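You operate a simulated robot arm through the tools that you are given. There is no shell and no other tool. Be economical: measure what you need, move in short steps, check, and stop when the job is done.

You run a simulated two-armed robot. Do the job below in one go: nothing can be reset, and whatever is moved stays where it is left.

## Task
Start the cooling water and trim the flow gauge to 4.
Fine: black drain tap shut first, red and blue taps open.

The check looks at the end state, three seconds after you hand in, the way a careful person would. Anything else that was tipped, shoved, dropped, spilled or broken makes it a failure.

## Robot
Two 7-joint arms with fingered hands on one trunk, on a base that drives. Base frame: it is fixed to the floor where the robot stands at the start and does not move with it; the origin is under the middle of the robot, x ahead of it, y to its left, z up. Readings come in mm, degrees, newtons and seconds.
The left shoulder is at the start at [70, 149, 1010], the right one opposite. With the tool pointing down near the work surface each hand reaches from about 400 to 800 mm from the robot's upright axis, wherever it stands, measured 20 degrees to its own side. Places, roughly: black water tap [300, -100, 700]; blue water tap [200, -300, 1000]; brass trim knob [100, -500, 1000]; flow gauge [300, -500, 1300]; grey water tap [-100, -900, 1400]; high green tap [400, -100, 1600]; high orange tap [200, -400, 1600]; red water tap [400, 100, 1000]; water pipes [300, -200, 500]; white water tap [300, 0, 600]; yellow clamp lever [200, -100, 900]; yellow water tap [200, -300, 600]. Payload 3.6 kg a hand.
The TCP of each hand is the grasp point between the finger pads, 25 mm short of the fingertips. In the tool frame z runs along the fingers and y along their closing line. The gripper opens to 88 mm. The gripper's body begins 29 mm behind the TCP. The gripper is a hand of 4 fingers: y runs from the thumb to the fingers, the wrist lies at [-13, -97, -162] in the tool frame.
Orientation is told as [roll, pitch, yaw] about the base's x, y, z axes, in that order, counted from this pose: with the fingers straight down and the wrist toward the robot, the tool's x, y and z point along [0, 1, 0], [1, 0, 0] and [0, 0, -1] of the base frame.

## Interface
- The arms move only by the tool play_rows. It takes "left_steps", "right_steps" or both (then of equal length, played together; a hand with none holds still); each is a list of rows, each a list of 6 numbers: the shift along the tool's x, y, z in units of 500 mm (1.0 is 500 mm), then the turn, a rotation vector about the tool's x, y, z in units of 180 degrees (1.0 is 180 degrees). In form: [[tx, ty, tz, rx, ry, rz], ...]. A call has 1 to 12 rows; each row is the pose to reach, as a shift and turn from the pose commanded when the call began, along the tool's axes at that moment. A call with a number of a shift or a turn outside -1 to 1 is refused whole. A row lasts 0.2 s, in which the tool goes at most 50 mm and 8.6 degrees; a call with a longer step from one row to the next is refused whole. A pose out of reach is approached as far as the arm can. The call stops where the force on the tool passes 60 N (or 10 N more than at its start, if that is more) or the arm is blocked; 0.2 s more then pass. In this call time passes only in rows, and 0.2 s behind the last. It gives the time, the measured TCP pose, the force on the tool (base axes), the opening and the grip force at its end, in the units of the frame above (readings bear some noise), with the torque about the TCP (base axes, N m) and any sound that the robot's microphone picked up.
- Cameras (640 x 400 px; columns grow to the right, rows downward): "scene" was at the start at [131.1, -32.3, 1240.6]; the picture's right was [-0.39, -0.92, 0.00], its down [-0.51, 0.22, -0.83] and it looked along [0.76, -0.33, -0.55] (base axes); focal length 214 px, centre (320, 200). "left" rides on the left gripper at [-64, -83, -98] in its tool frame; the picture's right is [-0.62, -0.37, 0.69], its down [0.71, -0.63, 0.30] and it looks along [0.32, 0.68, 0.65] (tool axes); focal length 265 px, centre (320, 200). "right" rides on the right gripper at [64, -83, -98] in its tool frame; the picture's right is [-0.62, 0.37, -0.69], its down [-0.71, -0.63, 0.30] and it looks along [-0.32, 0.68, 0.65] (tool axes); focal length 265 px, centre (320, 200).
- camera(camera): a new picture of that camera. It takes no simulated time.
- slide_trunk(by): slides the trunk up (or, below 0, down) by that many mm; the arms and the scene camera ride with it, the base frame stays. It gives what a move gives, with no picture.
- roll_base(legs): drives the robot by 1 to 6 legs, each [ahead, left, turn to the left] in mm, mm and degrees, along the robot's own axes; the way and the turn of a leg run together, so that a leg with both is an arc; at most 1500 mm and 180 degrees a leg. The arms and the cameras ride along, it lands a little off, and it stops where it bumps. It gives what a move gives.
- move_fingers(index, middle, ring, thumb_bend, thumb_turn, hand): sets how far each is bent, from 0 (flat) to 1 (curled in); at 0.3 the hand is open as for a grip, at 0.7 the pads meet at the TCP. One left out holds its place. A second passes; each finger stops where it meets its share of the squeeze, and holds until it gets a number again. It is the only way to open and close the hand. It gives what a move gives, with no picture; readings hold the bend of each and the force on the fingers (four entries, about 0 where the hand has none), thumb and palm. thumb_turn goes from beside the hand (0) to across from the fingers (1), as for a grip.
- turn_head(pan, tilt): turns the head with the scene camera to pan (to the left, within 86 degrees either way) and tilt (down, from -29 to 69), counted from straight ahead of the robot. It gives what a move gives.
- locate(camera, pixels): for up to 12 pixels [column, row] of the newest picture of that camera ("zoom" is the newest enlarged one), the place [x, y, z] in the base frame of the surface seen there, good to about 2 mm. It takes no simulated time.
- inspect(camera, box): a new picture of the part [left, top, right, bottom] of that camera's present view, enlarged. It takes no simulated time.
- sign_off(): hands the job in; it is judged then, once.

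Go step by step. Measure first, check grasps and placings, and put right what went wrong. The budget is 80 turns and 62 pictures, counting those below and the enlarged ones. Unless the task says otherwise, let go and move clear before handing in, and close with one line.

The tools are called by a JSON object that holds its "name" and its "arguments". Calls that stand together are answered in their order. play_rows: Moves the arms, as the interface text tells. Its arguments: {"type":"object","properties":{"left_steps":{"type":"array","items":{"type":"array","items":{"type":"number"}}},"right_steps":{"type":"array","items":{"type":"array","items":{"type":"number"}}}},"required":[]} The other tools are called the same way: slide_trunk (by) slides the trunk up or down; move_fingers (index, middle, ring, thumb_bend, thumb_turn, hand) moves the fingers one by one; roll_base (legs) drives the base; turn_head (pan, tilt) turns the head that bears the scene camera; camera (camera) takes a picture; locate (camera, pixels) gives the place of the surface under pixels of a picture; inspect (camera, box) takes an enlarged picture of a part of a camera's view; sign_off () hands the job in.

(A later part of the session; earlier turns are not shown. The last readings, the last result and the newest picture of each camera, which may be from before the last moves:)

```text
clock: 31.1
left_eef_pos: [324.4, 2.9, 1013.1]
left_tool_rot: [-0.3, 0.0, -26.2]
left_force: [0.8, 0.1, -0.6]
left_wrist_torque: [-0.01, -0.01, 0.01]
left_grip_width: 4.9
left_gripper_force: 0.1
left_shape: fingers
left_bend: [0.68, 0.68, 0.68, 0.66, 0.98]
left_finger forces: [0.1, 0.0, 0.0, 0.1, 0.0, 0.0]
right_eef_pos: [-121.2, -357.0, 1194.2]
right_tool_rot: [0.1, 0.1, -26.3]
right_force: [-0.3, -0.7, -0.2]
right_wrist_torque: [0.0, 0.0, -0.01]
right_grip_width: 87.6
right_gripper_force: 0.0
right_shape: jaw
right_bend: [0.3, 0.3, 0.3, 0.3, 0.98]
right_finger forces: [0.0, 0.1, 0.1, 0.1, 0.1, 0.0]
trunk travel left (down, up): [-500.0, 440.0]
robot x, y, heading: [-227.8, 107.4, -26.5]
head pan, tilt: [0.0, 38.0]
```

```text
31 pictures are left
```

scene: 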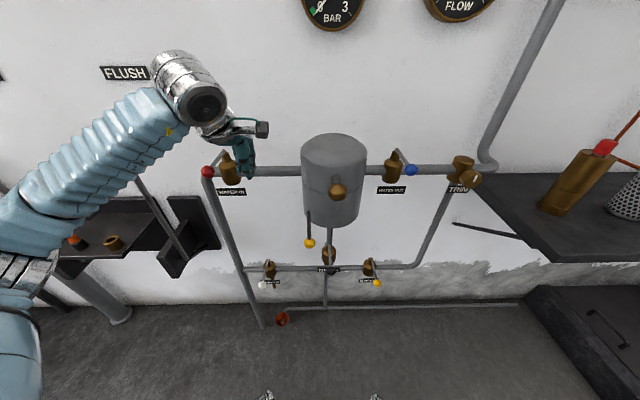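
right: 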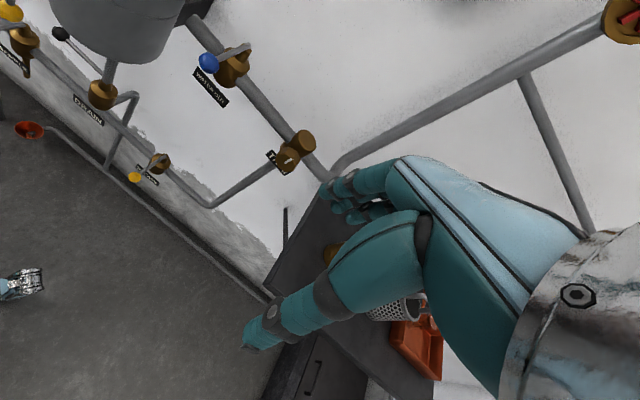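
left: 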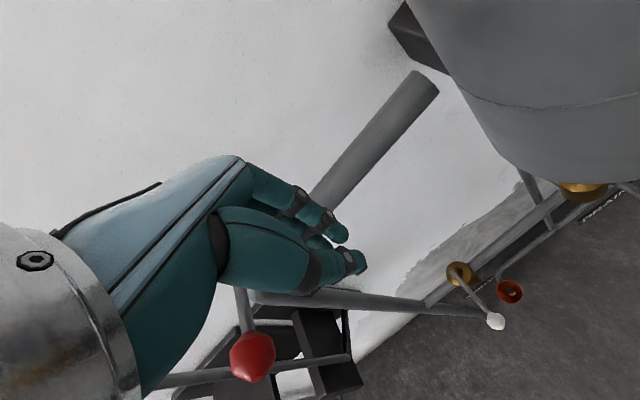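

Hand at u≈143, right of the red lever. Push left gently in small steps.

{"name": "play_rows", "arguments": {"left_steps": [[0.02, 0, 0, 0, 0, 0], [0.04, 0, 0, 0, 0, 0], [0.06, 0, 0, 0, 0, 0], [0.08, 0, 0, 0, 0, 0], [0.1, 0, 0, 0, 0, 0], [0.115, 0, 0, 0, 0, 0], [0.13, 0.0, 0, 0, 0, 0]]}}

{"name": "camera", "arguments": {"camera": "left"}}

```text
clock: 32.7
left_eef_pos: [344.4, 48.3, 1015.4]
left_tool_rot: [-0.2, -0.1, -27.1]
left_force: [-18.4, -34.6, 0.3]
left_wrist_torque: [-0.19, 0.07, -0.76]
left_grip_width: 4.9
left_gripper_force: 21.0
left_shape: fingers
left_bend: [0.68, 0.68, 0.67, 0.66, 0.98]
left_finger forces: [0.0, 0.0, 41.7, 0.0, 0.1, 0.1]
right_eef_pos: [-125.7, -362.7, 1191.5]
right_tool_rot: [0.6, 0.0, -26.5]
right_force: [0.3, 0.7, -0.5]
right_wrist_torque: [-0.02, -0.04, 0.0]
right_grip_width: 87.8
right_gripper_force: 0.1
right_shape: jaw
right_bend: [0.3, 0.3, 0.3, 0.3, 0.98]
right_finger forces: [0.1, 0.0, 0.1, 0.0, 0.0, 0.0]
trunk travel left (down, up): [-500.0, 440.0]
robot x, y, heading: [-227.7, 105.6, -26.7]
head pan, tilt: [0.0, 38.0]
```

```text
30 pictures are left
```

left: 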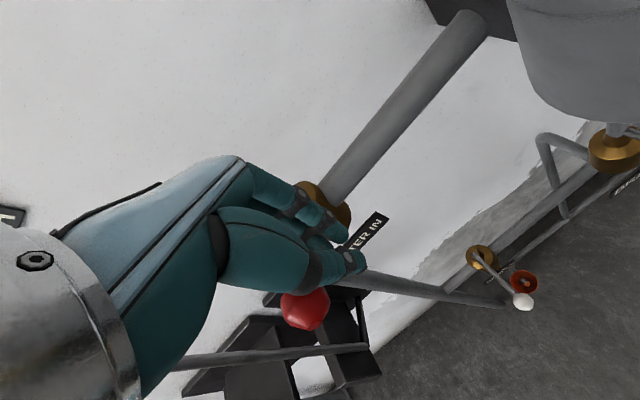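

39 N with no movement: red is stopped toward the left, so it opens to the right. Go around the ball to its left side.

{"name": "play_rows", "arguments": {"left_steps": [[-0.05, 0, 0, 0, 0, 0], [-0.05, -0.08, 0, 0, 0, 0], [-0.05, -0.16, 0, 0, 0, 0], [-0.05, -0.22, 0, 0, 0, 0], [0.04, -0.22, 0, 0, 0, 0], [0.13, -0.22, 0, 0, 0, 0], [0.19, -0.22, 0, 0, 0, 0], [0.2, -0.14, 0, 0, 0, 0], [0.2, -0.06, 0, 0, 0, 0], [0.2, 0, 0, 0, 0, 0]]}}

{"name": "camera", "arguments": {"camera": "left"}}

```text
clock: 34.9
left_eef_pos: [394.8, 150.8, 1009.0]
left_tool_rot: [-0.2, 0.1, -26.1]
left_force: [0.1, 0.3, -0.5]
left_wrist_torque: [-0.01, -0.02, 0.04]
left_grip_width: 4.9
left_gripper_force: 0.0
left_shape: fingers
left_bend: [0.68, 0.68, 0.64, 0.66, 0.98]
left_finger forces: [0.0, 0.0, 0.0, 0.0, 0.0, 0.0]
right_eef_pos: [-119.7, -355.7, 1194.0]
right_tool_rot: [0.0, 0.0, -26.4]
right_force: [0.3, -0.6, 0.0]
right_wrist_torque: [0.01, 0.05, 0.0]
right_grip_width: 87.5
right_gripper_force: 0.1
right_shape: jaw
right_bend: [0.3, 0.3, 0.3, 0.3, 0.98]
right_finger forces: [0.0, 0.0, 0.1, 0.0, 0.0, 0.0]
trunk travel left (down, up): [-500.0, 440.0]
robot x, y, heading: [-227.1, 106.0, -26.9]
head pan, tilt: [0.0, 38.0]
```

```text
29 pictures are left
```

left: 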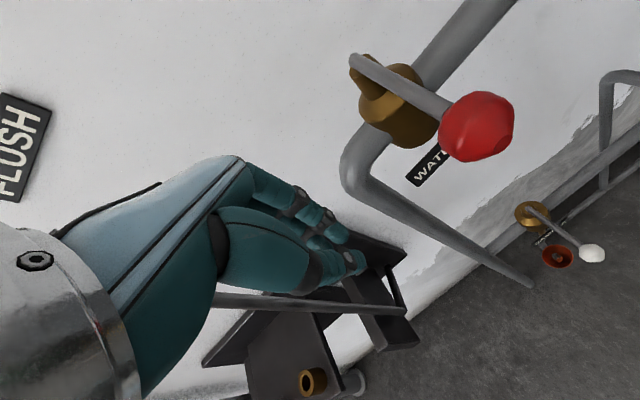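

Now on its left side (u≈307). Push right along the arc.

{"name": "play_rows", "arguments": {"left_steps": [[-0.084, -0.012, -0.018, 0, 0, 0], [-0.134, -0.014, -0.018, 0, 0, 0], [-0.172, -0.018, -0.018, 0, 0, 0], [-0.204, -0.014, -0.018, 0, 0, 0], [-0.234, -0.008, -0.018, 0, 0, 0], [-0.26, 0.006, -0.018, 0, 0, 0], [-0.284, 0.022, -0.018, 0, 0, 0]]}}

{"name": "camera", "arguments": {"camera": "left"}}

```text
clock: 36.5
left_eef_pos: [343.7, 16.4, 1021.3]
left_tool_rot: [-0.3, 0.0, -26.1]
left_force: [-0.7, 0.4, 0.5]
left_wrist_torque: [0.02, -0.02, 0.03]
left_grip_width: 4.0
left_gripper_force: 0.0
left_shape: fingers
left_bend: [0.69, 0.68, 0.64, 0.66, 0.98]
left_finger forces: [0.5, 0.1, 0.0, 0.0, 0.0, 0.0]
right_eef_pos: [-121.2, -354.7, 1194.1]
right_tool_rot: [0.1, 0.1, -26.4]
right_force: [0.1, 0.1, 0.2]
right_wrist_torque: [0.0, 0.04, 0.01]
right_grip_width: 87.6
right_gripper_force: 0.1
right_shape: jaw
right_bend: [0.3, 0.3, 0.3, 0.3, 0.98]
right_finger forces: [0.1, 0.0, 0.0, 0.0, 0.0, 0.0]
trunk travel left (down, up): [-500.0, 440.0]
robot x, y, heading: [-229.1, 106.3, -26.5]
head pan, tilt: [0.0, 38.0]
```

```text
28 pictures are left
```

left: 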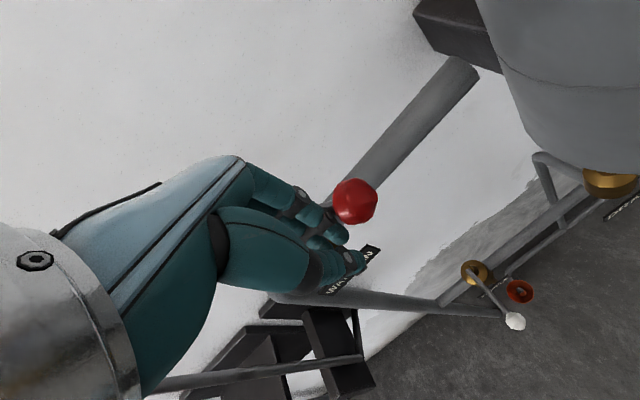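

Lever follows to the right (ball at 355,202). Continue sweeping forward until the stop.

{"name": "play_rows", "arguments": {"left_steps": [[-0.02, 0.016, 0, 0, 0, 0], [-0.036, 0.036, 0, 0, 0, 0], [-0.046, 0.056, 0, 0, 0, 0], [-0.05, 0.072, 0, 0, 0, 0], [-0.052, 0.084, 0, 0, 0, 0]]}}

{"name": "camera", "arguments": {"camera": "left"}}

{"name": "inspect", "arguments": {"camera": "scene", "box": [190, 130, 350, 230]}}

```text
clock: 37.7
left_eef_pos: [368.7, -21.8, 1023.6]
left_tool_rot: [-0.2, 0.0, -26.2]
left_force: [-1.1, 1.3, 1.0]
left_wrist_torque: [0.04, -0.01, 0.02]
left_grip_width: 4.6
left_gripper_force: 1.2
left_shape: fingers
left_bend: [0.68, 0.69, 0.65, 0.66, 0.98]
left_finger forces: [0.0, 1.4, 0.4, 0.0, 0.0, 0.1]
right_eef_pos: [-121.8, -354.0, 1195.8]
right_tool_rot: [0.1, -0.1, -26.3]
right_force: [-0.5, -1.1, -0.3]
right_wrist_torque: [0.0, 0.01, 0.0]
right_grip_width: 87.9
right_gripper_force: 0.1
right_shape: jaw
right_bend: [0.3, 0.3, 0.3, 0.3, 0.98]
right_finger forces: [0.0, 0.0, 0.0, 0.1, 0.1, 0.0]
trunk travel left (down, up): [-500.0, 440.0]
robot x, y, heading: [-227.0, 109.2, -26.6]
head pan, tilt: [0.0, 38.0]
```

```text
27 pictures are left
```

left: 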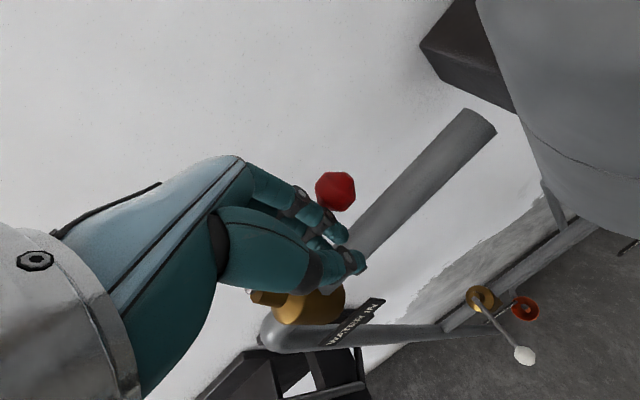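

```text
4.00 times, centred on (270, 180) of scene
```

zoom: 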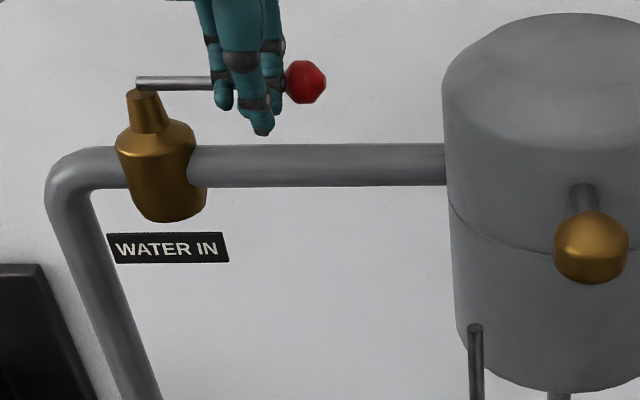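

Red lever looks near parallel to the pipe (zoom 140–305 at row ~83). Measure the angle.

{"name": "locate", "arguments": {"camera": "zoom", "pixels": [[150, 83], [170, 83], [200, 83], [305, 82]]}}

{"name": "play_rows", "arguments": {"left_steps": [[0, 0.01, 0, 0, 0, 0], [0, 0.02, 0, 0, 0, 0], [0, 0.03, 0, 0, 0, 0]]}}

{"name": "inspect", "arguments": {"camera": "scene", "box": [190, 130, 350, 230]}}

{"name": "locate", "arguments": {"camera": "zoom", "pixels": [[150, 82], [170, 82], [200, 82], [305, 80]]}}

```text
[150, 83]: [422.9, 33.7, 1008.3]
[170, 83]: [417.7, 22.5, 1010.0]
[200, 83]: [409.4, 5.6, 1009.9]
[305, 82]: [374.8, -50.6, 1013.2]
```

```text
clock: 38.5
left_eef_pos: [379.9, -27.2, 1026.1]
left_tool_rot: [-0.4, -0.4, -26.1]
left_force: [-10.3, 9.7, 10.0]
left_wrist_torque: [0.17, -0.04, 0.17]
left_grip_width: 2.1
left_gripper_force: 9.1
left_shape: fingers
left_bend: [0.7, 0.71, 0.71, 0.66, 0.98]
left_finger forces: [3.9, 8.4, 5.3, 0.0, 0.0, 0.0]
right_eef_pos: [-125.3, -351.9, 1196.3]
right_tool_rot: [0.0, -0.3, -26.3]
right_force: [-0.1, 0.8, 0.3]
right_wrist_torque: [0.01, 0.0, 0.03]
right_grip_width: 87.9
right_gripper_force: 0.0
right_shape: jaw
right_bend: [0.3, 0.3, 0.3, 0.3, 0.98]
right_finger forces: [0.0, 0.1, 0.0, 0.0, 0.0, 0.1]
trunk travel left (down, up): [-500.0, 440.0]
robot x, y, heading: [-228.0, 109.7, -26.5]
head pan, tilt: [0.0, 38.0]
```

```text
4.00 times, centred on (270, 180) of scene
```

zoom: 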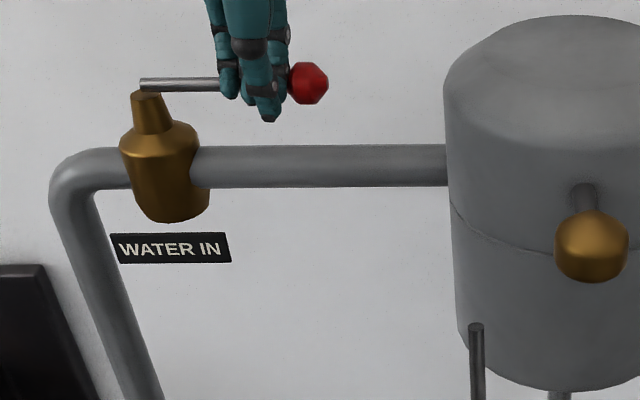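

```text
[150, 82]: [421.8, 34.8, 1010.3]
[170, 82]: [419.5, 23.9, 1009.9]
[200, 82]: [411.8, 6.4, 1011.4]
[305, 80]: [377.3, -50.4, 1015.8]
```

Red lever is parallel to the pipe with the stop felt (~17 N). Withdraw the left hand back and up/left, then view the gauges.

{"name": "play_rows", "arguments": {"left_steps": [[0, -0.09, 0, 0, 0, 0], [0, -0.18, 0, 0, 0, 0], [0, -0.27, 0, 0, 0, 0], [0, -0.34, -0.04, 0, 0, 0], [0.08, -0.34, -0.08, 0, 0, 0], [0.16, -0.34, -0.12, 0, 0, 0]]}}

{"name": "camera", "arguments": {"camera": "right"}}

```text
clock: 39.9
left_eef_pos: [266.4, 116.8, 1084.6]
left_tool_rot: [-0.2, -0.1, -26.1]
left_force: [0.1, -0.2, 0.7]
left_wrist_torque: [-0.01, 0.02, -0.01]
left_grip_width: 4.8
left_gripper_force: 0.0
left_shape: fingers
left_bend: [0.68, 0.68, 0.65, 0.66, 0.98]
left_finger forces: [0.0, 0.0, 0.0, 0.1, 0.1, 0.0]
right_eef_pos: [-120.9, -353.1, 1194.8]
right_tool_rot: [0.0, 0.0, -26.4]
right_force: [0.1, 0.8, 0.3]
right_wrist_torque: [0.01, 0.01, -0.03]
right_grip_width: 87.7
right_gripper_force: 0.1
right_shape: jaw
right_bend: [0.3, 0.3, 0.3, 0.3, 0.98]
right_finger forces: [0.0, 0.0, 0.0, 0.0, 0.0, 0.0]
trunk travel left (down, up): [-500.0, 440.0]
robot x, y, heading: [-225.1, 107.7, -26.6]
head pan, tilt: [0.0, 38.0]
```

```text
24 pictures are left
```

right: 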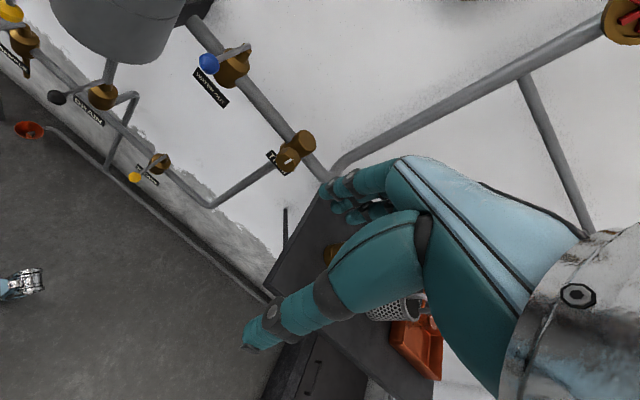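

Blue's lever is still out; drum blocks its left, so it should open to the right. Close the right hand and bring it to the left side of the blue ball.

{"name": "move_fingers", "arguments": {"hand": "right", "index": 0.68, "middle": 0.68, "ring": 0.68, "thumb_bend": 0.66}}

{"name": "play_rows", "arguments": {"right_steps": [[0.0767, 0.0453, 0, 0, 0, 0], [0.153, 0.0907, 0, 0, 0, 0], [0.23, 0.136, 0, 0, 0, 0], [0.307, 0.181, 0, 0, 0, 0], [0.383, 0.227, 0, 0, 0, 0], [0.46, 0.272, 0, 0, 0, 0], [0.46, 0.272, 0.0885, 0, 0, 0], [0.46, 0.272, 0.177, 0, 0, 0], [0.46, 0.272, 0.2655, 0, 0, 0], [0.46, 0.272, 0.354, 0, 0, 0]]}}

{"name": "camera", "arguments": {"camera": "scene"}}

```text
clock: 40.9
left_eef_pos: [266.0, 116.1, 1084.8]
left_tool_rot: [-0.3, 0.0, -26.1]
left_force: [-0.2, 0.3, 0.2]
left_wrist_torque: [-0.02, 0.0, -0.03]
left_grip_width: 4.8
left_gripper_force: 0.0
left_shape: fingers
left_bend: [0.68, 0.68, 0.65, 0.66, 0.98]
left_finger forces: [0.0, 0.0, 0.1, 0.0, 0.0, 0.0]
right_eef_pos: [-121.4, -354.8, 1195.1]
right_tool_rot: [-0.1, 0.0, -26.4]
right_force: [-0.4, -0.7, 0.1]
right_wrist_torque: [0.01, 0.02, -0.04]
right_grip_width: 5.2
right_gripper_force: 0.1
right_shape: fingers
right_bend: [0.68, 0.68, 0.68, 0.66, 0.98]
right_finger forces: [0.0, 0.0, 0.1, 0.0, 0.1, 0.1]
trunk travel left (down, up): [-500.0, 440.0]
robot x, y, heading: [-224.2, 107.6, -26.6]
head pan, tilt: [0.0, 38.0]
```

```text
clock: 43.1
left_eef_pos: [265.2, 114.7, 1085.4]
left_tool_rot: [-0.2, 0.0, -26.0]
left_force: [-0.7, -0.7, -0.6]
left_wrist_torque: [-0.01, 0.01, 0.01]
left_grip_width: 4.5
left_gripper_force: 0.0
left_shape: fingers
left_bend: [0.68, 0.68, 0.65, 0.66, 0.98]
left_finger forces: [0.1, 0.1, 0.1, 0.0, 0.1, 0.1]
right_eef_pos: [104.0, -213.6, 1014.9]
right_tool_rot: [0.1, 0.0, -26.4]
right_force: [-0.5, 0.8, -0.6]
right_wrist_torque: [0.01, 0.04, -0.01]
right_grip_width: 4.9
right_gripper_force: 0.1
right_shape: fingers
right_bend: [0.68, 0.68, 0.68, 0.66, 0.98]
right_finger forces: [0.0, 0.0, 0.0, 0.0, 0.0, 0.0]
trunk travel left (down, up): [-500.0, 440.0]
robot x, y, heading: [-227.4, 104.7, -26.6]
head pan, tilt: [0.0, 38.0]
```

```text
23 pictures are left
```

scene: 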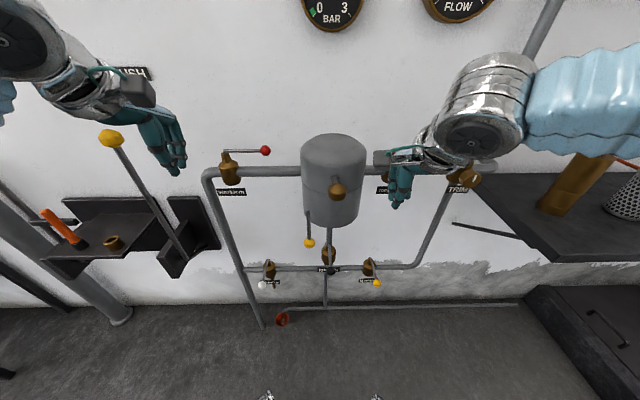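

Right hand is in front, left of blue. Move forward beside the ball and push right along the arc.

{"name": "play_rows", "arguments": {"right_steps": [[0.02, 0.084, -0.01, 0, 0, 0], [0.02, 0.168, -0.01, 0, 0, 0], [-0.026, 0.178, -0.01, 0, 0, 0], [-0.062, 0.172, -0.01, 0, 0, 0], [-0.088, 0.17, -0.01, 0, 0, 0], [-0.122, 0.172, -0.01, 0, 0, 0], [-0.152, 0.18, -0.01, 0, 0, 0], [-0.182, 0.196, -0.01, 0, 0, 0], [-0.206, 0.214, -0.01, 0, 0, 0]]}}

{"name": "camera", "arguments": {"camera": "right"}}

```text
clock: 45.1
left_eef_pos: [265.7, 115.2, 1084.8]
left_tool_rot: [-0.2, 0.0, -26.1]
left_force: [1.0, 0.0, 0.4]
left_wrist_torque: [0.0, -0.01, 0.0]
left_grip_width: 4.6
left_gripper_force: 0.0
left_shape: fingers
left_bend: [0.68, 0.68, 0.65, 0.66, 0.98]
left_finger forces: [0.0, 0.0, 0.0, 0.1, 0.1, 0.0]
right_eef_pos: [151.0, -350.8, 1022.4]
right_tool_rot: [0.1, 0.0, -26.4]
right_force: [-0.4, 0.0, -0.1]
right_wrist_torque: [0.01, 0.01, 0.0]
right_grip_width: 5.2
right_gripper_force: 0.1
right_shape: fingers
right_bend: [0.68, 0.68, 0.69, 0.66, 0.98]
right_finger forces: [0.1, 0.1, 0.5, 0.0, 0.0, 0.0]
trunk travel left (down, up): [-500.0, 440.0]
robot x, y, heading: [-229.2, 105.3, -26.5]
head pan, tilt: [0.0, 38.0]
```

```text
22 pictures are left
```

right: 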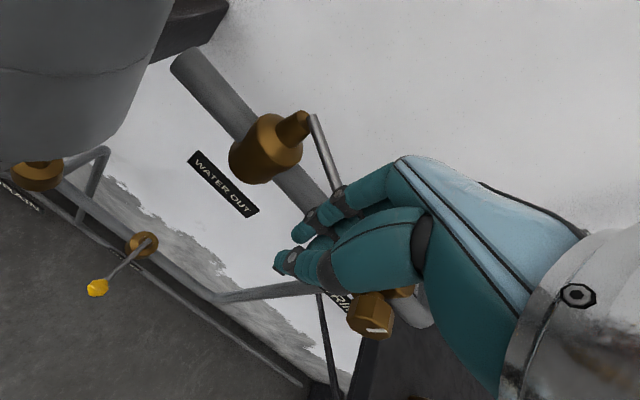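

Blue lever follows to the right. Finish the sweep to the stop.

{"name": "play_rows", "arguments": {"right_steps": [[-0.016, 0.024, 0, 0, 0, 0], [-0.03, 0.046, 0, 0, 0, 0], [-0.04, 0.066, 0, 0, 0, 0], [-0.046, 0.084, 0, 0, 0, 0], [-0.05, 0.1, 0, 0, 0, 0], [-0.05, 0.112, 0, 0, 0, 0]]}}

{"name": "camera", "arguments": {"camera": "right"}}

{"name": "locate", "arguments": {"camera": "right", "pixels": [[350, 140], [360, 165], [330, 130]]}}

```text
clock: 46.5
left_eef_pos: [263.3, 115.9, 1084.5]
left_tool_rot: [-0.4, -0.2, -26.1]
left_force: [0.1, -0.2, 0.0]
left_wrist_torque: [-0.03, 0.0, -0.01]
left_grip_width: 4.8
left_gripper_force: 0.0
left_shape: fingers
left_bend: [0.68, 0.68, 0.65, 0.66, 0.98]
left_finger forces: [0.1, 0.1, 0.0, 0.1, 0.0, 0.0]
right_eef_pos: [190.5, -397.1, 1024.2]
right_tool_rot: [0.1, 0.0, -26.4]
right_force: [-6.0, 1.5, 2.6]
right_wrist_torque: [-0.05, 0.03, -0.16]
right_grip_width: 5.2
right_gripper_force: 2.9
right_shape: fingers
right_bend: [0.68, 0.68, 0.71, 0.66, 0.98]
right_finger forces: [0.0, 0.6, 5.7, 0.0, 0.1, 0.0]
trunk travel left (down, up): [-500.0, 440.0]
robot x, y, heading: [-222.5, 105.7, -26.6]
head pan, tilt: [0.0, 38.0]
```

```text
21 pictures are left
```

right: 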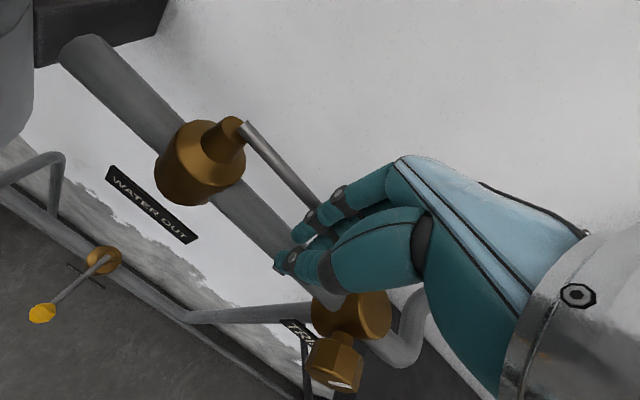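

```text
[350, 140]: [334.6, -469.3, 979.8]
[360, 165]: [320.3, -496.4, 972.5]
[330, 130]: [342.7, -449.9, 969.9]
```

{"name": "locate", "arguments": {"camera": "right", "pixels": [[255, 138], [270, 155], [290, 176], [308, 196]]}}

{"name": "play_rows", "arguments": {"right_steps": [[0, 0.01, 0, 0, 0, 0], [0, 0.02, 0, 0, 0, 0]]}}

{"name": "camera", "arguments": {"camera": "right"}}

{"name": "locate", "arguments": {"camera": "right", "pixels": [[255, 138], [270, 155], [290, 176], [308, 196]]}}

```text
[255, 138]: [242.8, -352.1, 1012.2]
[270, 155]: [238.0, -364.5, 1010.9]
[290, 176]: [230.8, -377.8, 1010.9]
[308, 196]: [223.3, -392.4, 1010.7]
```

```text
clock: 47.1
left_eef_pos: [261.5, 117.7, 1086.7]
left_tool_rot: [-0.3, -0.1, -26.1]
left_force: [-0.1, 0.9, 1.0]
left_wrist_torque: [0.0, 0.02, 0.0]
left_grip_width: 4.8
left_gripper_force: 0.1
left_shape: fingers
left_bend: [0.68, 0.68, 0.65, 0.66, 0.98]
left_finger forces: [0.0, 0.0, 0.0, 0.1, 0.0, 0.0]
right_eef_pos: [198.7, -399.1, 1025.4]
right_tool_rot: [0.1, -0.3, -26.4]
right_force: [-12.9, 7.9, 8.6]
right_wrist_torque: [-0.11, 0.08, -0.27]
right_grip_width: 5.0
right_gripper_force: 8.9
right_shape: fingers
right_bend: [0.68, 0.71, 0.71, 0.66, 0.98]
right_finger forces: [0.1, 5.6, 11.1, 0.1, 0.1, 0.0]
trunk travel left (down, up): [-500.0, 440.0]
robot x, y, heading: [-228.7, 106.1, -26.5]
head pan, tilt: [0.0, 38.0]
```

```text
20 pictures are left
```

right: 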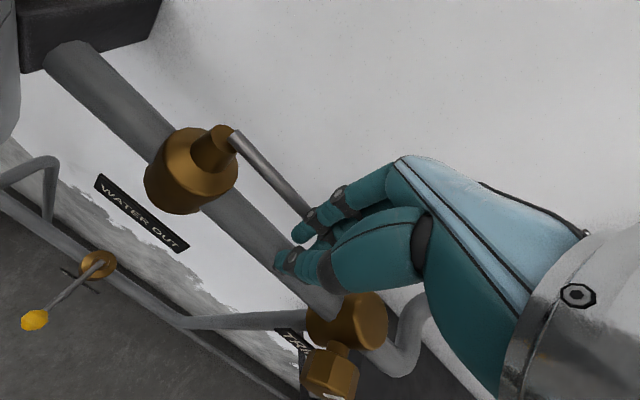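

```text
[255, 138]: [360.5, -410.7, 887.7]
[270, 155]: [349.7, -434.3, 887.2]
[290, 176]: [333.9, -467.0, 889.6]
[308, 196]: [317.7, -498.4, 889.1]
```

Blue is parallel to the pipe (25.8° vs 25.7°) and on its stop. Withdraw the right hand and look at the gauges.

{"name": "play_rows", "arguments": {"right_steps": [[0, -0.09, 0, 0, 0, 0], [0, -0.18, 0, 0, 0, 0], [0, -0.27, 0, 0, 0, 0], [0, -0.36, 0, 0, 0, 0]]}}

{"name": "turn_head", "arguments": {"pan": -20, "tilt": 15}}

{"name": "camera", "arguments": {"camera": "scene"}}

```text
clock: 48.1
left_eef_pos: [262.4, 116.0, 1085.9]
left_tool_rot: [-0.1, -0.1, -26.1]
left_force: [-0.6, -0.1, 0.7]
left_wrist_torque: [0.0, -0.03, -0.01]
left_grip_width: 4.5
left_gripper_force: 0.1
left_shape: fingers
left_bend: [0.68, 0.68, 0.65, 0.66, 0.98]
left_finger forces: [0.0, 0.0, 0.1, 0.0, 0.1, 0.1]
right_eef_pos: [34.5, -322.7, 1024.9]
right_tool_rot: [0.2, -0.2, -26.4]
right_force: [-0.7, -0.5, -0.8]
right_wrist_torque: [0.01, -0.02, -0.01]
right_grip_width: 5.1
right_gripper_force: 0.0
right_shape: fingers
right_bend: [0.68, 0.68, 0.68, 0.66, 0.98]
right_finger forces: [0.0, 0.1, 0.0, 0.0, 0.0, 0.0]
trunk travel left (down, up): [-500.0, 440.0]
robot x, y, heading: [-230.0, 105.0, -26.5]
head pan, tilt: [0.0, 38.0]
```

```text
clock: 49.0
left_eef_pos: [266.1, 116.1, 1083.5]
left_tool_rot: [-0.4, 0.0, -26.2]
left_force: [-0.7, -0.1, 1.2]
left_wrist_torque: [0.01, 0.0, 0.0]
left_grip_width: 4.9
left_gripper_force: 0.0
left_shape: fingers
left_bend: [0.68, 0.68, 0.65, 0.66, 0.98]
left_finger forces: [0.0, 0.0, 0.0, 0.1, 0.0, 0.1]
right_eef_pos: [38.6, -322.3, 1023.5]
right_tool_rot: [0.1, 0.1, -26.3]
right_force: [-0.8, 0.1, 0.0]
right_wrist_torque: [-0.01, 0.01, 0.01]
right_grip_width: 4.9
right_gripper_force: 0.1
right_shape: fingers
right_bend: [0.68, 0.68, 0.68, 0.66, 0.98]
right_finger forces: [0.0, 0.1, 0.0, 0.0, 0.0, 0.0]
trunk travel left (down, up): [-500.0, 440.0]
robot x, y, heading: [-229.1, 106.7, -26.7]
head pan, tilt: [-20.0, 15.0]
```

```text
19 pictures are left
```

scene: 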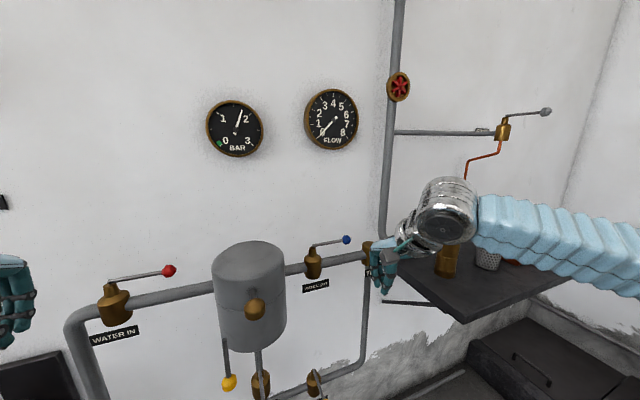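

Pressure rose (BAR between 1 and 2); flow seems near 0. Inspect the flow gauge closely.

{"name": "inspect", "arguments": {"camera": "scene", "box": [190, 80, 370, 165]}}

{"name": "camera", "arguments": {"camera": "right"}}

```text
3.56 times, centred on (280, 122) of scene
```

zoom: 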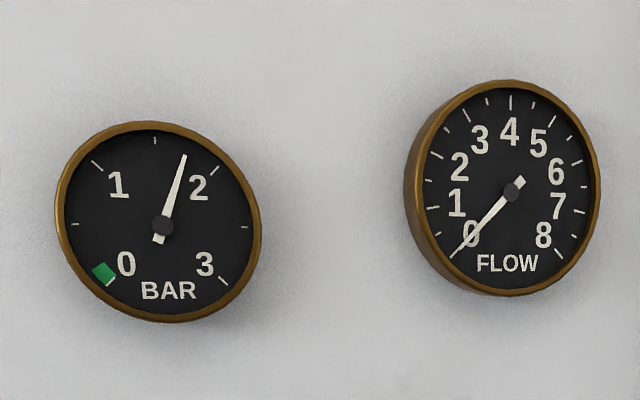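

```text
17 pictures are left
```

right: 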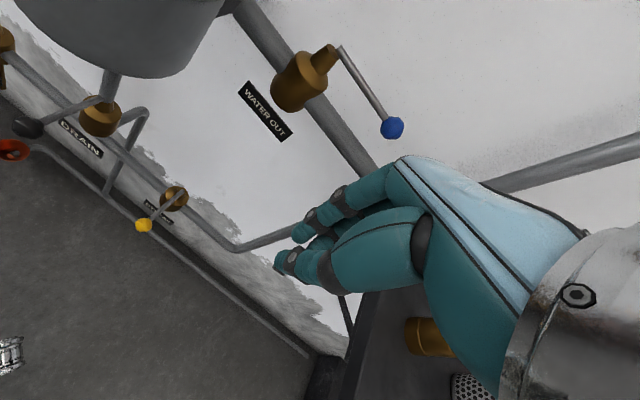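

Flow is 0 with both taps open, so the trim valve must be turned. I open the right hand, turn it to point at the wall in front of the trim knob.

{"name": "move_fingers", "arguments": {"hand": "right", "index": 0.3, "middle": 0.3, "ring": 0.3, "thumb_bend": 0.3}}

{"name": "play_rows", "arguments": {"right_steps": [[-0.0174, 0.0, 0.012, -0.04545, 0, 0], [-0.0348, 0.0, 0.024, -0.0909, 0, 0], [-0.0522, 0.0, 0.036, -0.13635, 0, 0], [-0.0696, 0.0, 0.048, -0.1818, 0, 0], [-0.087, 0.01, 0.06, -0.22725, 0, 0], [-0.1044, 0.02, 0.072, -0.2727, 0, 0], [-0.1218, 0.03, 0.084, -0.31815, 0, 0], [-0.1392, 0.04, 0.096, -0.3636, 0, 0], [-0.1566, 0.05, 0.108, -0.40905, 0, 0], [-0.174, 0.06, 0.12, -0.4545, 0, 0], [-0.192, 0.07, 0.134, -0.5, 0, 0]]}}

{"name": "turn_head", "arguments": {"pan": -30, "tilt": 20}}

{"name": "camera", "arguments": {"camera": "scene"}}

{"name": "camera", "arguments": {"camera": "right"}}

```text
clock: 50.0
left_eef_pos: [265.2, 114.7, 1084.7]
left_tool_rot: [-0.4, 0.0, -26.0]
left_force: [0.1, -0.4, 0.5]
left_wrist_torque: [0.01, 0.0, -0.03]
left_grip_width: 4.8
left_gripper_force: 0.0
left_shape: fingers
left_bend: [0.68, 0.68, 0.65, 0.66, 0.98]
left_finger forces: [0.0, 0.1, 0.1, 0.1, 0.1, 0.0]
right_eef_pos: [39.3, -321.8, 1023.4]
right_tool_rot: [0.2, 0.0, -26.4]
right_force: [0.4, -0.4, -0.1]
right_wrist_torque: [-0.02, 0.02, 0.01]
right_grip_width: 84.7
right_gripper_force: 0.1
right_shape: fingers
right_bend: [0.3, 0.3, 0.3, 0.3, 0.98]
right_finger forces: [0.1, 0.1, 0.1, 0.0, 0.0, 0.1]
trunk travel left (down, up): [-500.0, 440.0]
robot x, y, heading: [-228.9, 104.7, -26.6]
head pan, tilt: [-20.0, 15.0]
```

```text
clock: 52.4
left_eef_pos: [266.3, 114.8, 1084.5]
left_tool_rot: [-0.3, 0.0, -26.1]
left_force: [-0.2, -0.4, -0.9]
left_wrist_torque: [-0.01, -0.03, 0.0]
left_grip_width: 4.6
left_gripper_force: 0.0
left_shape: fingers
left_bend: [0.68, 0.68, 0.65, 0.66, 0.98]
left_finger forces: [0.1, 0.1, 0.0, 0.1, 0.0, 0.0]
right_eef_pos: [29.7, -423.2, 955.9]
right_tool_rot: [88.6, -89.9, -114.9]
right_force: [0.6, -0.1, -0.8]
right_wrist_torque: [0.01, 0.0, -0.01]
right_grip_width: 84.3
right_gripper_force: 0.0
right_shape: fingers
right_bend: [0.3, 0.3, 0.3, 0.3, 0.98]
right_finger forces: [0.1, 0.0, 0.0, 0.0, 0.0, 0.1]
right hand out of reach, approached as far as the arm can: row 4, 5, 6, 7, 8
trunk travel left (down, up): [-500.0, 440.0]
robot x, y, heading: [-229.7, 108.7, -26.4]
head pan, tilt: [-20.0, 15.0]
```

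```text
clock: 53.1
left_eef_pos: [265.7, 114.5, 1084.1]
left_tool_rot: [-0.4, 0.0, -26.1]
left_force: [-0.9, -0.6, -0.5]
left_wrist_torque: [0.01, -0.01, -0.01]
left_grip_width: 4.7
left_gripper_force: 0.0
left_shape: fingers
left_bend: [0.68, 0.68, 0.65, 0.66, 0.98]
left_finger forces: [0.1, 0.1, 0.1, 0.0, 0.0, 0.1]
right_eef_pos: [29.0, -424.2, 955.6]
right_tool_rot: [48.1, -89.9, -74.5]
right_force: [0.4, 0.2, -0.2]
right_wrist_torque: [-0.03, 0.01, 0.04]
right_grip_width: 84.5
right_gripper_force: 0.0
right_shape: fingers
right_bend: [0.3, 0.3, 0.3, 0.3, 0.98]
right_finger forces: [0.0, 0.0, 0.1, 0.0, 0.0, 0.1]
trunk travel left (down, up): [-500.0, 440.0]
robot x, y, heading: [-224.2, 106.1, -26.6]
head pan, tilt: [-30.0, 20.0]
```

```text
16 pictures are left
```

scene: 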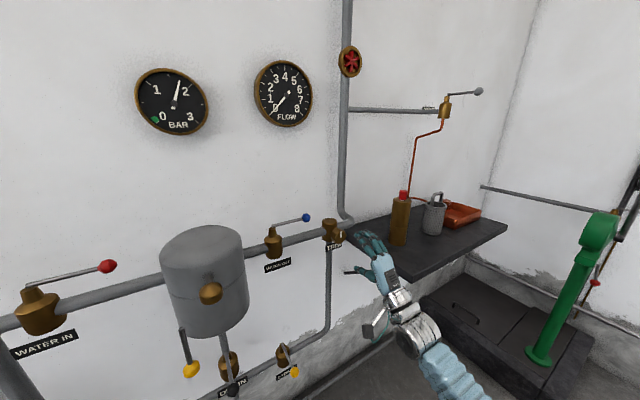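

```text
15 pictures are left
```

right: 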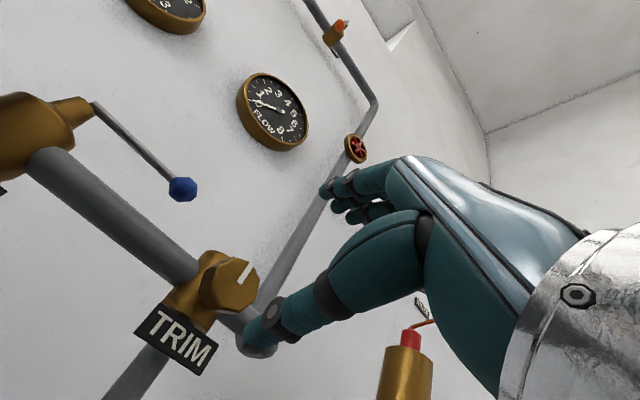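

Hand points at the wall; the knob with its white mark is at (235,285) in the right view. Measure the knob.

{"name": "locate", "arguments": {"camera": "right", "pixels": [[238, 285], [232, 285], [245, 263], [257, 278], [235, 310], [218, 272], [205, 290], [238, 278], [228, 258], [250, 300]]}}

{"name": "inspect", "arguments": {"camera": "right", "box": [160, 230, 300, 330]}}

```text
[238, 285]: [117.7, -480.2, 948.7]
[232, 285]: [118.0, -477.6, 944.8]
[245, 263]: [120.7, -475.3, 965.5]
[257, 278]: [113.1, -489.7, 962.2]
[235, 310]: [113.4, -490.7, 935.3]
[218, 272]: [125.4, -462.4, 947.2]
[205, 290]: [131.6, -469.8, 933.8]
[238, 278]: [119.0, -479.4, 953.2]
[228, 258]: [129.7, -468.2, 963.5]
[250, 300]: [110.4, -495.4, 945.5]
```

```text
4.00 times, centred on (230, 280) of right
```

zoom: 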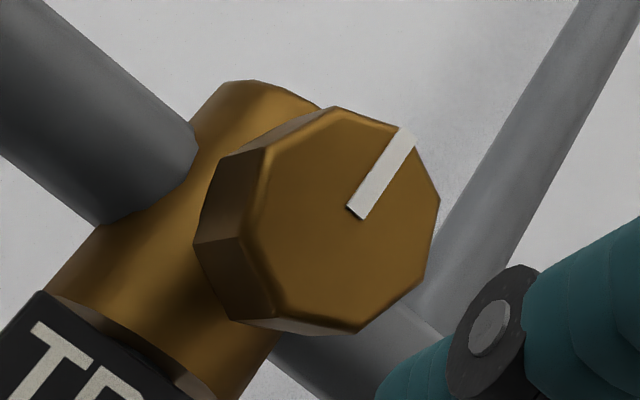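

Knob face is parallel to the wall, centre ≈ u −380, d 314, z 949, ~48 mm wide. Advance so the pads straddle it, then close gently.

{"name": "play_rows", "arguments": {"right_steps": [[-0.021, -0.013, 0, 0, 0, 0], [-0.021, -0.013, 0.093, 0, 0, 0], [-0.021, -0.013, 0.186, 0, 0, 0]]}}

{"name": "move_fingers", "arguments": {"hand": "right", "index": 0.6, "middle": 0.6, "ring": 0.6, "thumb_bend": 0.6}}

{"name": "camera", "arguments": {"camera": "right"}}

```text
clock: 53.9
left_eef_pos: [266.6, 114.8, 1083.5]
left_tool_rot: [-0.3, 0.0, -26.1]
left_force: [-0.6, -0.8, -1.0]
left_wrist_torque: [0.01, -0.05, -0.01]
left_grip_width: 4.6
left_gripper_force: 0.0
left_shape: fingers
left_bend: [0.68, 0.68, 0.65, 0.66, 0.98]
left_finger forces: [0.1, 0.1, 0.0, 0.0, 0.1, 0.1]
right_eef_pos: [108.4, -476.9, 946.7]
right_tool_rot: [37.0, -89.9, -63.5]
right_force: [0.0, -0.2, 0.5]
right_wrist_torque: [0.0, -0.02, 0.0]
right_grip_width: 84.4
right_gripper_force: 0.0
right_shape: fingers
right_bend: [0.3, 0.3, 0.3, 0.3, 0.98]
right_finger forces: [0.0, 0.0, 0.0, 0.1, 0.1, 0.0]
trunk travel left (down, up): [-500.0, 440.0]
robot x, y, heading: [-230.4, 107.0, -26.8]
head pan, tilt: [-30.0, 20.0]
```

```text
clock: 54.9
left_eef_pos: [264.4, 115.6, 1083.8]
left_tool_rot: [-0.2, 0.0, -26.1]
left_force: [-0.6, -0.1, 0.3]
left_wrist_torque: [0.02, 0.0, -0.03]
left_grip_width: 4.9
left_gripper_force: 0.1
left_shape: fingers
left_bend: [0.68, 0.68, 0.65, 0.66, 0.98]
left_finger forces: [0.0, 0.0, 0.0, 0.0, 0.0, 0.1]
right_eef_pos: [108.8, -475.5, 948.9]
right_tool_rot: [169.7, -89.9, 164.0]
right_force: [-0.7, -0.3, 5.5]
right_wrist_torque: [-0.07, -0.12, -0.02]
right_grip_width: 34.5
right_gripper_force: 5.7
right_shape: fingers
right_bend: [0.53, 0.56, 0.6, 0.55, 0.97]
right_finger forces: [5.2, 3.9, 0.1, 0.0, 3.3, 0.0]
trunk travel left (down, up): [-500.0, 440.0]
robot x, y, heading: [-228.0, 107.2, -26.8]
head pan, tilt: [-30.0, 20.0]
```

```text
13 pictures are left
```

right: 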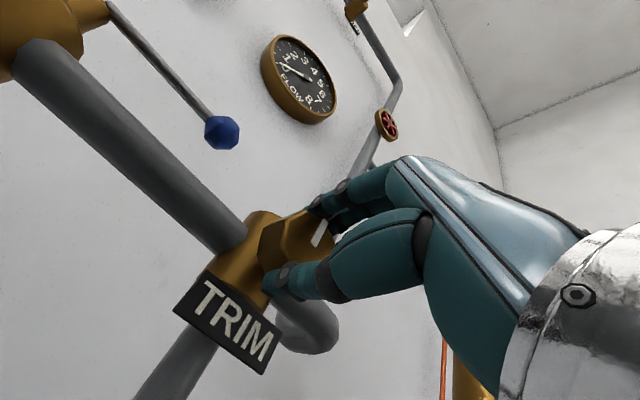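

Knob is gripped by index, middle and thumb. Squeeze a bit more and turn counter-clockwise 24° as a test.

{"name": "move_fingers", "arguments": {"hand": "right", "index": 0.66, "middle": 0.66, "ring": 0.6, "thumb_bend": 0.66}}

{"name": "play_rows", "arguments": {"right_steps": [[0, 0, 0, 0, 0, -0.0333], [0, 0, 0, 0, 0, -0.0667], [0, 0, 0, 0, 0, -0.1], [0, 0, 0, 0, 0, -0.1333]]}}

{"name": "camera", "arguments": {"camera": "right"}}

```text
clock: 55.9
left_eef_pos: [265.3, 115.9, 1084.7]
left_tool_rot: [-0.3, 0.0, -26.1]
left_force: [1.1, 0.7, 0.3]
left_wrist_torque: [-0.01, -0.02, 0.01]
left_grip_width: 4.7
left_gripper_force: 0.1
left_shape: fingers
left_bend: [0.68, 0.68, 0.65, 0.66, 0.98]
left_finger forces: [0.0, 0.1, 0.1, 0.0, 0.0, 0.1]
right_eef_pos: [108.0, -475.4, 948.2]
right_tool_rot: [162.5, -89.9, 171.1]
right_force: [1.0, -2.5, 8.2]
right_wrist_torque: [-0.05, -0.22, -0.07]
right_grip_width: 33.5
right_gripper_force: 10.8
right_shape: fingers
right_bend: [0.53, 0.57, 0.6, 0.57, 0.97]
right_finger forces: [7.8, 7.2, 0.1, 0.0, 6.7, 0.0]
trunk travel left (down, up): [-500.0, 440.0]
robot x, y, heading: [-228.1, 107.4, -26.8]
head pan, tilt: [-30.0, 20.0]
```

```text
clock: 56.9
left_eef_pos: [264.1, 114.3, 1084.5]
left_tool_rot: [-0.1, 0.0, -26.1]
left_force: [0.6, 0.6, 0.2]
left_wrist_torque: [0.0, -0.04, -0.02]
left_grip_width: 4.7
left_gripper_force: 0.0
left_shape: fingers
left_bend: [0.68, 0.68, 0.65, 0.66, 0.98]
left_finger forces: [0.1, 0.1, 0.1, 0.1, 0.1, 0.0]
right_eef_pos: [105.7, -475.5, 950.7]
right_tool_rot: [-90.4, -66.1, 63.7]
right_force: [-0.6, -14.2, 12.9]
right_wrist_torque: [0.37, -0.52, -0.29]
right_grip_width: 31.8
right_gripper_force: 16.2
right_shape: fingers
right_bend: [0.53, 0.59, 0.6, 0.58, 0.93]
right_finger forces: [8.6, 15.1, 0.0, 0.1, 7.6, 0.0]
trunk travel left (down, up): [-500.0, 440.0]
robot x, y, heading: [-226.3, 104.6, -26.4]
head pan, tilt: [-30.0, 20.0]
```

```text
12 pictures are left
```

right: 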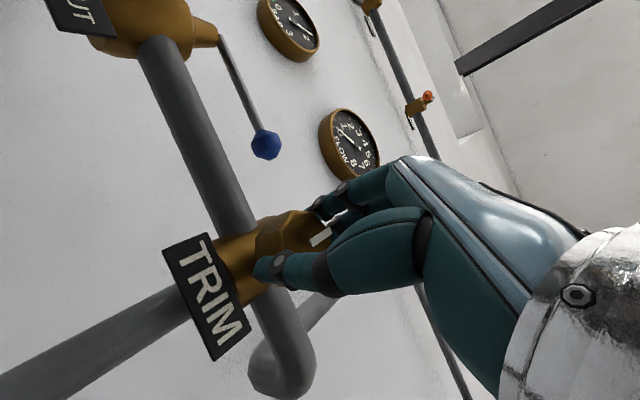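

The hand turned 24°; check the flow gauge.

{"name": "inspect", "arguments": {"camera": "scene", "box": [240, 55, 400, 255]}}

```text
2.00 times, centred on (320, 155) of scene
```

zoom: 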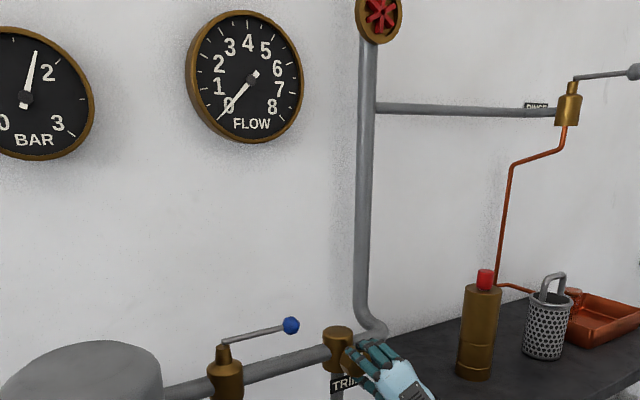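

Flow is still 0 and the mark appears not to have turned (force rose, hand slipped): that's the closed stop. Turn clockwise instead from here.

{"name": "play_rows", "arguments": {"right_steps": [[0, 0, 0, 0, 0, 0.0333], [0, 0, 0, 0, 0, 0.0667], [0, 0, 0, 0, 0, 0.1], [0, 0, 0, 0, 0, 0.1333], [0, 0, 0, 0, 0, 0.1667], [0, 0, 0, 0, 0, 0.2], [0, 0, 0, 0, 0, 0.2333], [0, 0, 0, 0, 0, 0.2667]]}}

{"name": "inspect", "arguments": {"camera": "scene", "box": [240, 55, 400, 255]}}

```text
clock: 58.7
left_eef_pos: [266.4, 115.1, 1084.9]
left_tool_rot: [-0.3, -0.1, -26.0]
left_force: [0.1, 0.3, 0.1]
left_wrist_torque: [0.01, 0.03, 0.0]
left_grip_width: 4.5
left_gripper_force: 0.0
left_shape: fingers
left_bend: [0.68, 0.68, 0.65, 0.66, 0.98]
left_finger forces: [0.0, 0.0, 0.1, 0.0, 0.0, 0.1]
right_eef_pos: [108.1, -473.0, 950.6]
right_tool_rot: [89.9, -65.9, -116.3]
right_force: [2.8, -4.7, 5.6]
right_wrist_torque: [-0.09, -0.05, -0.08]
right_grip_width: 32.1
right_gripper_force: 11.4
right_shape: fingers
right_bend: [0.54, 0.58, 0.6, 0.57, 0.97]
right_finger forces: [8.2, 7.3, 0.0, 0.0, 7.3, 0.0]
trunk travel left (down, up): [-500.0, 440.0]
robot x, y, heading: [-225.0, 105.4, -26.7]
head pan, tilt: [-30.0, 20.0]
```

```text
2.00 times, centred on (320, 155) of scene
```

zoom: 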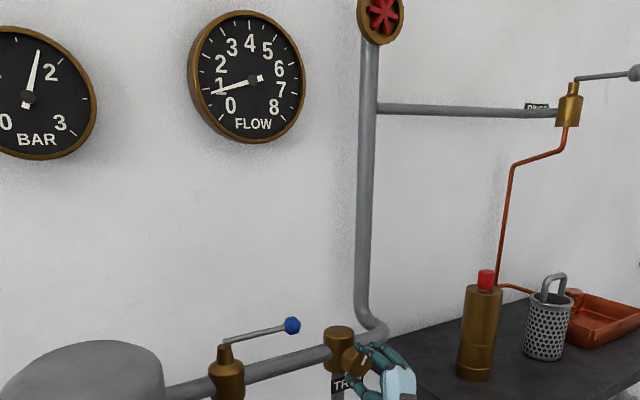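

Clockwise opens: flow is about 1. Continue clockwise 42° more.

{"name": "play_rows", "arguments": {"right_steps": [[0, 0, 0, 0, 0, 0.0333], [0, 0, 0, 0, 0, 0.0667], [0, 0, 0, 0, 0, 0.1], [0, 0, 0, 0, 0, 0.1333], [0, 0, 0, 0, 0, 0.1667], [0, 0, 0, 0, 0, 0.2], [0, 0, 0, 0, 0, 0.2333]]}}

{"name": "inspect", "arguments": {"camera": "scene", "box": [240, 55, 400, 255]}}

```text
clock: 59.8
left_eef_pos: [265.3, 117.5, 1082.9]
left_tool_rot: [-0.4, 0.0, -26.1]
left_force: [0.0, -0.3, -0.4]
left_wrist_torque: [-0.03, -0.01, -0.01]
left_grip_width: 4.6
left_gripper_force: 0.1
left_shape: fingers
left_bend: [0.68, 0.68, 0.65, 0.66, 0.98]
left_finger forces: [0.1, 0.1, 0.0, 0.1, 0.0, 0.0]
right_eef_pos: [101.3, -484.7, 961.0]
right_tool_rot: [85.6, -52.0, -113.2]
right_force: [8.6, 14.3, -13.0]
right_wrist_torque: [0.09, 0.09, 0.16]
right_grip_width: 36.4
right_gripper_force: 9.9
right_shape: fingers
right_bend: [0.66, 0.66, 0.6, 0.47, 0.94]
right_finger forces: [0.1, 0.1, 0.0, 0.0, 20.5, 0.1]
trunk travel left (down, up): [-500.0, 440.0]
robot x, y, heading: [-225.1, 103.3, -26.8]
head pan, tilt: [-30.0, 20.0]
stopped in row 5 (right hand): the arm was blocked; the commanded pose is now the measured one
```

```text
2.00 times, centred on (320, 155) of scene
```

zoom: 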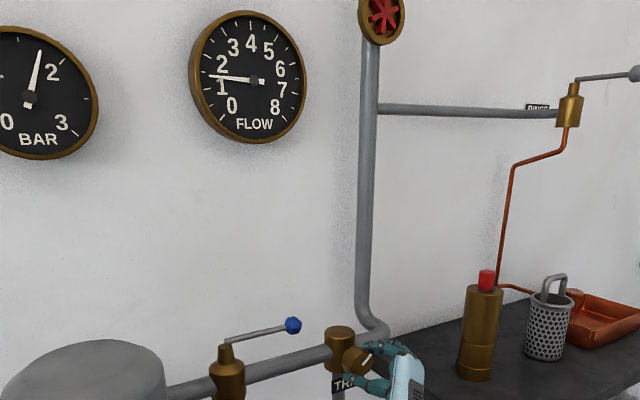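

Blocked at the wrist's limit with flow ≈1.5 and the grip slipped off. Open, retract 50 mm, recentre and wind the hand back 91° counter-clockwise for a new grip.

{"name": "move_fingers", "arguments": {"hand": "right", "index": 0.3, "middle": 0.3, "ring": 0.3, "thumb_bend": 0.3, "thumb_turn": 0.98}}

{"name": "play_rows", "arguments": {"right_steps": [[0, 0, -0.098, 0, 0, 0], [0.0036, -0.033, -0.1, 0, 0, -0.046], [0.0036, -0.033, -0.1, 0, 0, -0.092], [0.0036, -0.033, -0.1, 0, 0, -0.138], [0.0036, -0.033, -0.1, 0, 0, -0.184], [0.0036, -0.033, -0.1, 0, 0, -0.23], [0.0036, -0.033, -0.1, 0, 0, -0.276], [0.0036, -0.033, -0.1, 0, 0, -0.322], [0.0036, -0.033, -0.1, 0, 0, -0.368], [0.0036, -0.033, -0.1, 0, 0, -0.414], [0.0036, -0.033, -0.1, 0, 0, -0.46], [0.0036, -0.033, -0.1, 0, 0, -0.506]]}}

```text
clock: 60.8
left_eef_pos: [265.3, 115.1, 1084.7]
left_tool_rot: [-0.3, 0.0, -26.1]
left_force: [-0.6, -0.3, -0.9]
left_wrist_torque: [-0.02, -0.04, 0.0]
left_grip_width: 4.6
left_gripper_force: 0.0
left_shape: fingers
left_bend: [0.68, 0.68, 0.65, 0.66, 0.98]
left_finger forces: [0.0, 0.0, 0.0, 0.0, 0.1, 0.0]
right_eef_pos: [99.0, -487.3, 964.7]
right_tool_rot: [86.5, -51.9, -114.2]
right_force: [0.1, -0.2, -0.5]
right_wrist_torque: [-0.02, 0.03, -0.02]
right_grip_width: 84.9
right_gripper_force: 0.0
right_shape: fingers
right_bend: [0.3, 0.3, 0.3, 0.3, 0.95]
right_finger forces: [0.0, 0.1, 0.1, 0.1, 0.0, 0.0]
trunk travel left (down, up): [-500.0, 440.0]
robot x, y, heading: [-229.6, 107.2, -26.9]
head pan, tilt: [-30.0, 20.0]
```

```text
clock: 63.4
left_eef_pos: [265.4, 115.7, 1084.5]
left_tool_rot: [-0.3, 0.0, -26.0]
left_force: [0.2, 0.2, -0.3]
left_wrist_torque: [-0.01, 0.01, 0.02]
left_grip_width: 4.8
left_gripper_force: 0.0
left_shape: fingers
left_bend: [0.68, 0.68, 0.65, 0.66, 0.98]
left_finger forces: [0.1, 0.0, 0.0, 0.0, 0.0, 0.0]
right_eef_pos: [59.7, -453.2, 954.9]
right_tool_rot: [-87.3, -36.9, 61.3]
right_force: [-0.6, -0.2, 0.0]
right_wrist_torque: [-0.01, 0.0, 0.01]
right_grip_width: 85.1
right_gripper_force: 0.0
right_shape: fingers
right_bend: [0.3, 0.3, 0.3, 0.3, 0.95]
right_finger forces: [0.0, 0.1, 0.1, 0.0, 0.0, 0.0]
trunk travel left (down, up): [-500.0, 440.0]
robot x, y, heading: [-227.6, 108.1, -26.9]
head pan, tilt: [-30.0, 20.0]
```

Well wound back (−53°) and centred. Advance and regrip.

{"name": "play_rows", "arguments": {"right_steps": [[0.0096, 0, 0, 0, 0, 0], [0.0096, 0, 0.053, 0, 0, 0], [0.0096, 0, 0.106, 0, 0, 0]]}}

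{"name": "move_fingers", "arguments": {"hand": "right", "index": 0.66, "middle": 0.66, "ring": 0.6, "thumb_bend": 0.66}}

```text
clock: 64.2
left_eef_pos: [266.2, 115.6, 1084.3]
left_tool_rot: [-0.3, 0.1, -26.1]
left_force: [-0.2, -0.5, 0.3]
left_wrist_torque: [-0.01, -0.01, -0.01]
left_grip_width: 4.7
left_gripper_force: 0.0
left_shape: fingers
left_bend: [0.68, 0.68, 0.65, 0.66, 0.98]
left_finger forces: [0.0, 0.0, 0.0, 0.0, 0.0, 0.1]
right_eef_pos: [109.1, -474.7, 947.1]
right_tool_rot: [-87.2, -37.0, 61.3]
right_force: [0.0, 0.2, 0.0]
right_wrist_torque: [0.0, 0.03, 0.01]
right_grip_width: 85.4
right_gripper_force: 0.0
right_shape: fingers
right_bend: [0.3, 0.3, 0.3, 0.3, 0.95]
right_finger forces: [0.0, 0.0, 0.0, 0.0, 0.1, 0.0]
trunk travel left (down, up): [-500.0, 440.0]
robot x, y, heading: [-228.5, 107.1, -26.7]
head pan, tilt: [-30.0, 20.0]
```

```text
clock: 65.2
left_eef_pos: [266.5, 115.8, 1083.7]
left_tool_rot: [-0.3, -0.1, -26.1]
left_force: [-0.4, 0.7, 0.4]
left_wrist_torque: [0.02, 0.02, 0.01]
left_grip_width: 4.7
left_gripper_force: 0.1
left_shape: fingers
left_bend: [0.68, 0.68, 0.65, 0.66, 0.98]
left_finger forces: [0.0, 0.0, 0.0, 0.0, 0.0, 0.0]
right_eef_pos: [108.4, -473.1, 948.2]
right_tool_rot: [-87.4, -36.9, 61.4]
right_force: [4.0, 5.2, 5.1]
right_wrist_torque: [-0.11, -0.17, 0.15]
right_grip_width: 32.2
right_gripper_force: 11.4
right_shape: fingers
right_bend: [0.55, 0.57, 0.6, 0.55, 0.99]
right_finger forces: [7.0, 7.9, 0.1, 0.0, 8.0, 0.1]
trunk travel left (down, up): [-500.0, 440.0]
robot x, y, heading: [-223.3, 111.6, -26.7]
head pan, tilt: [-30.0, 20.0]
```

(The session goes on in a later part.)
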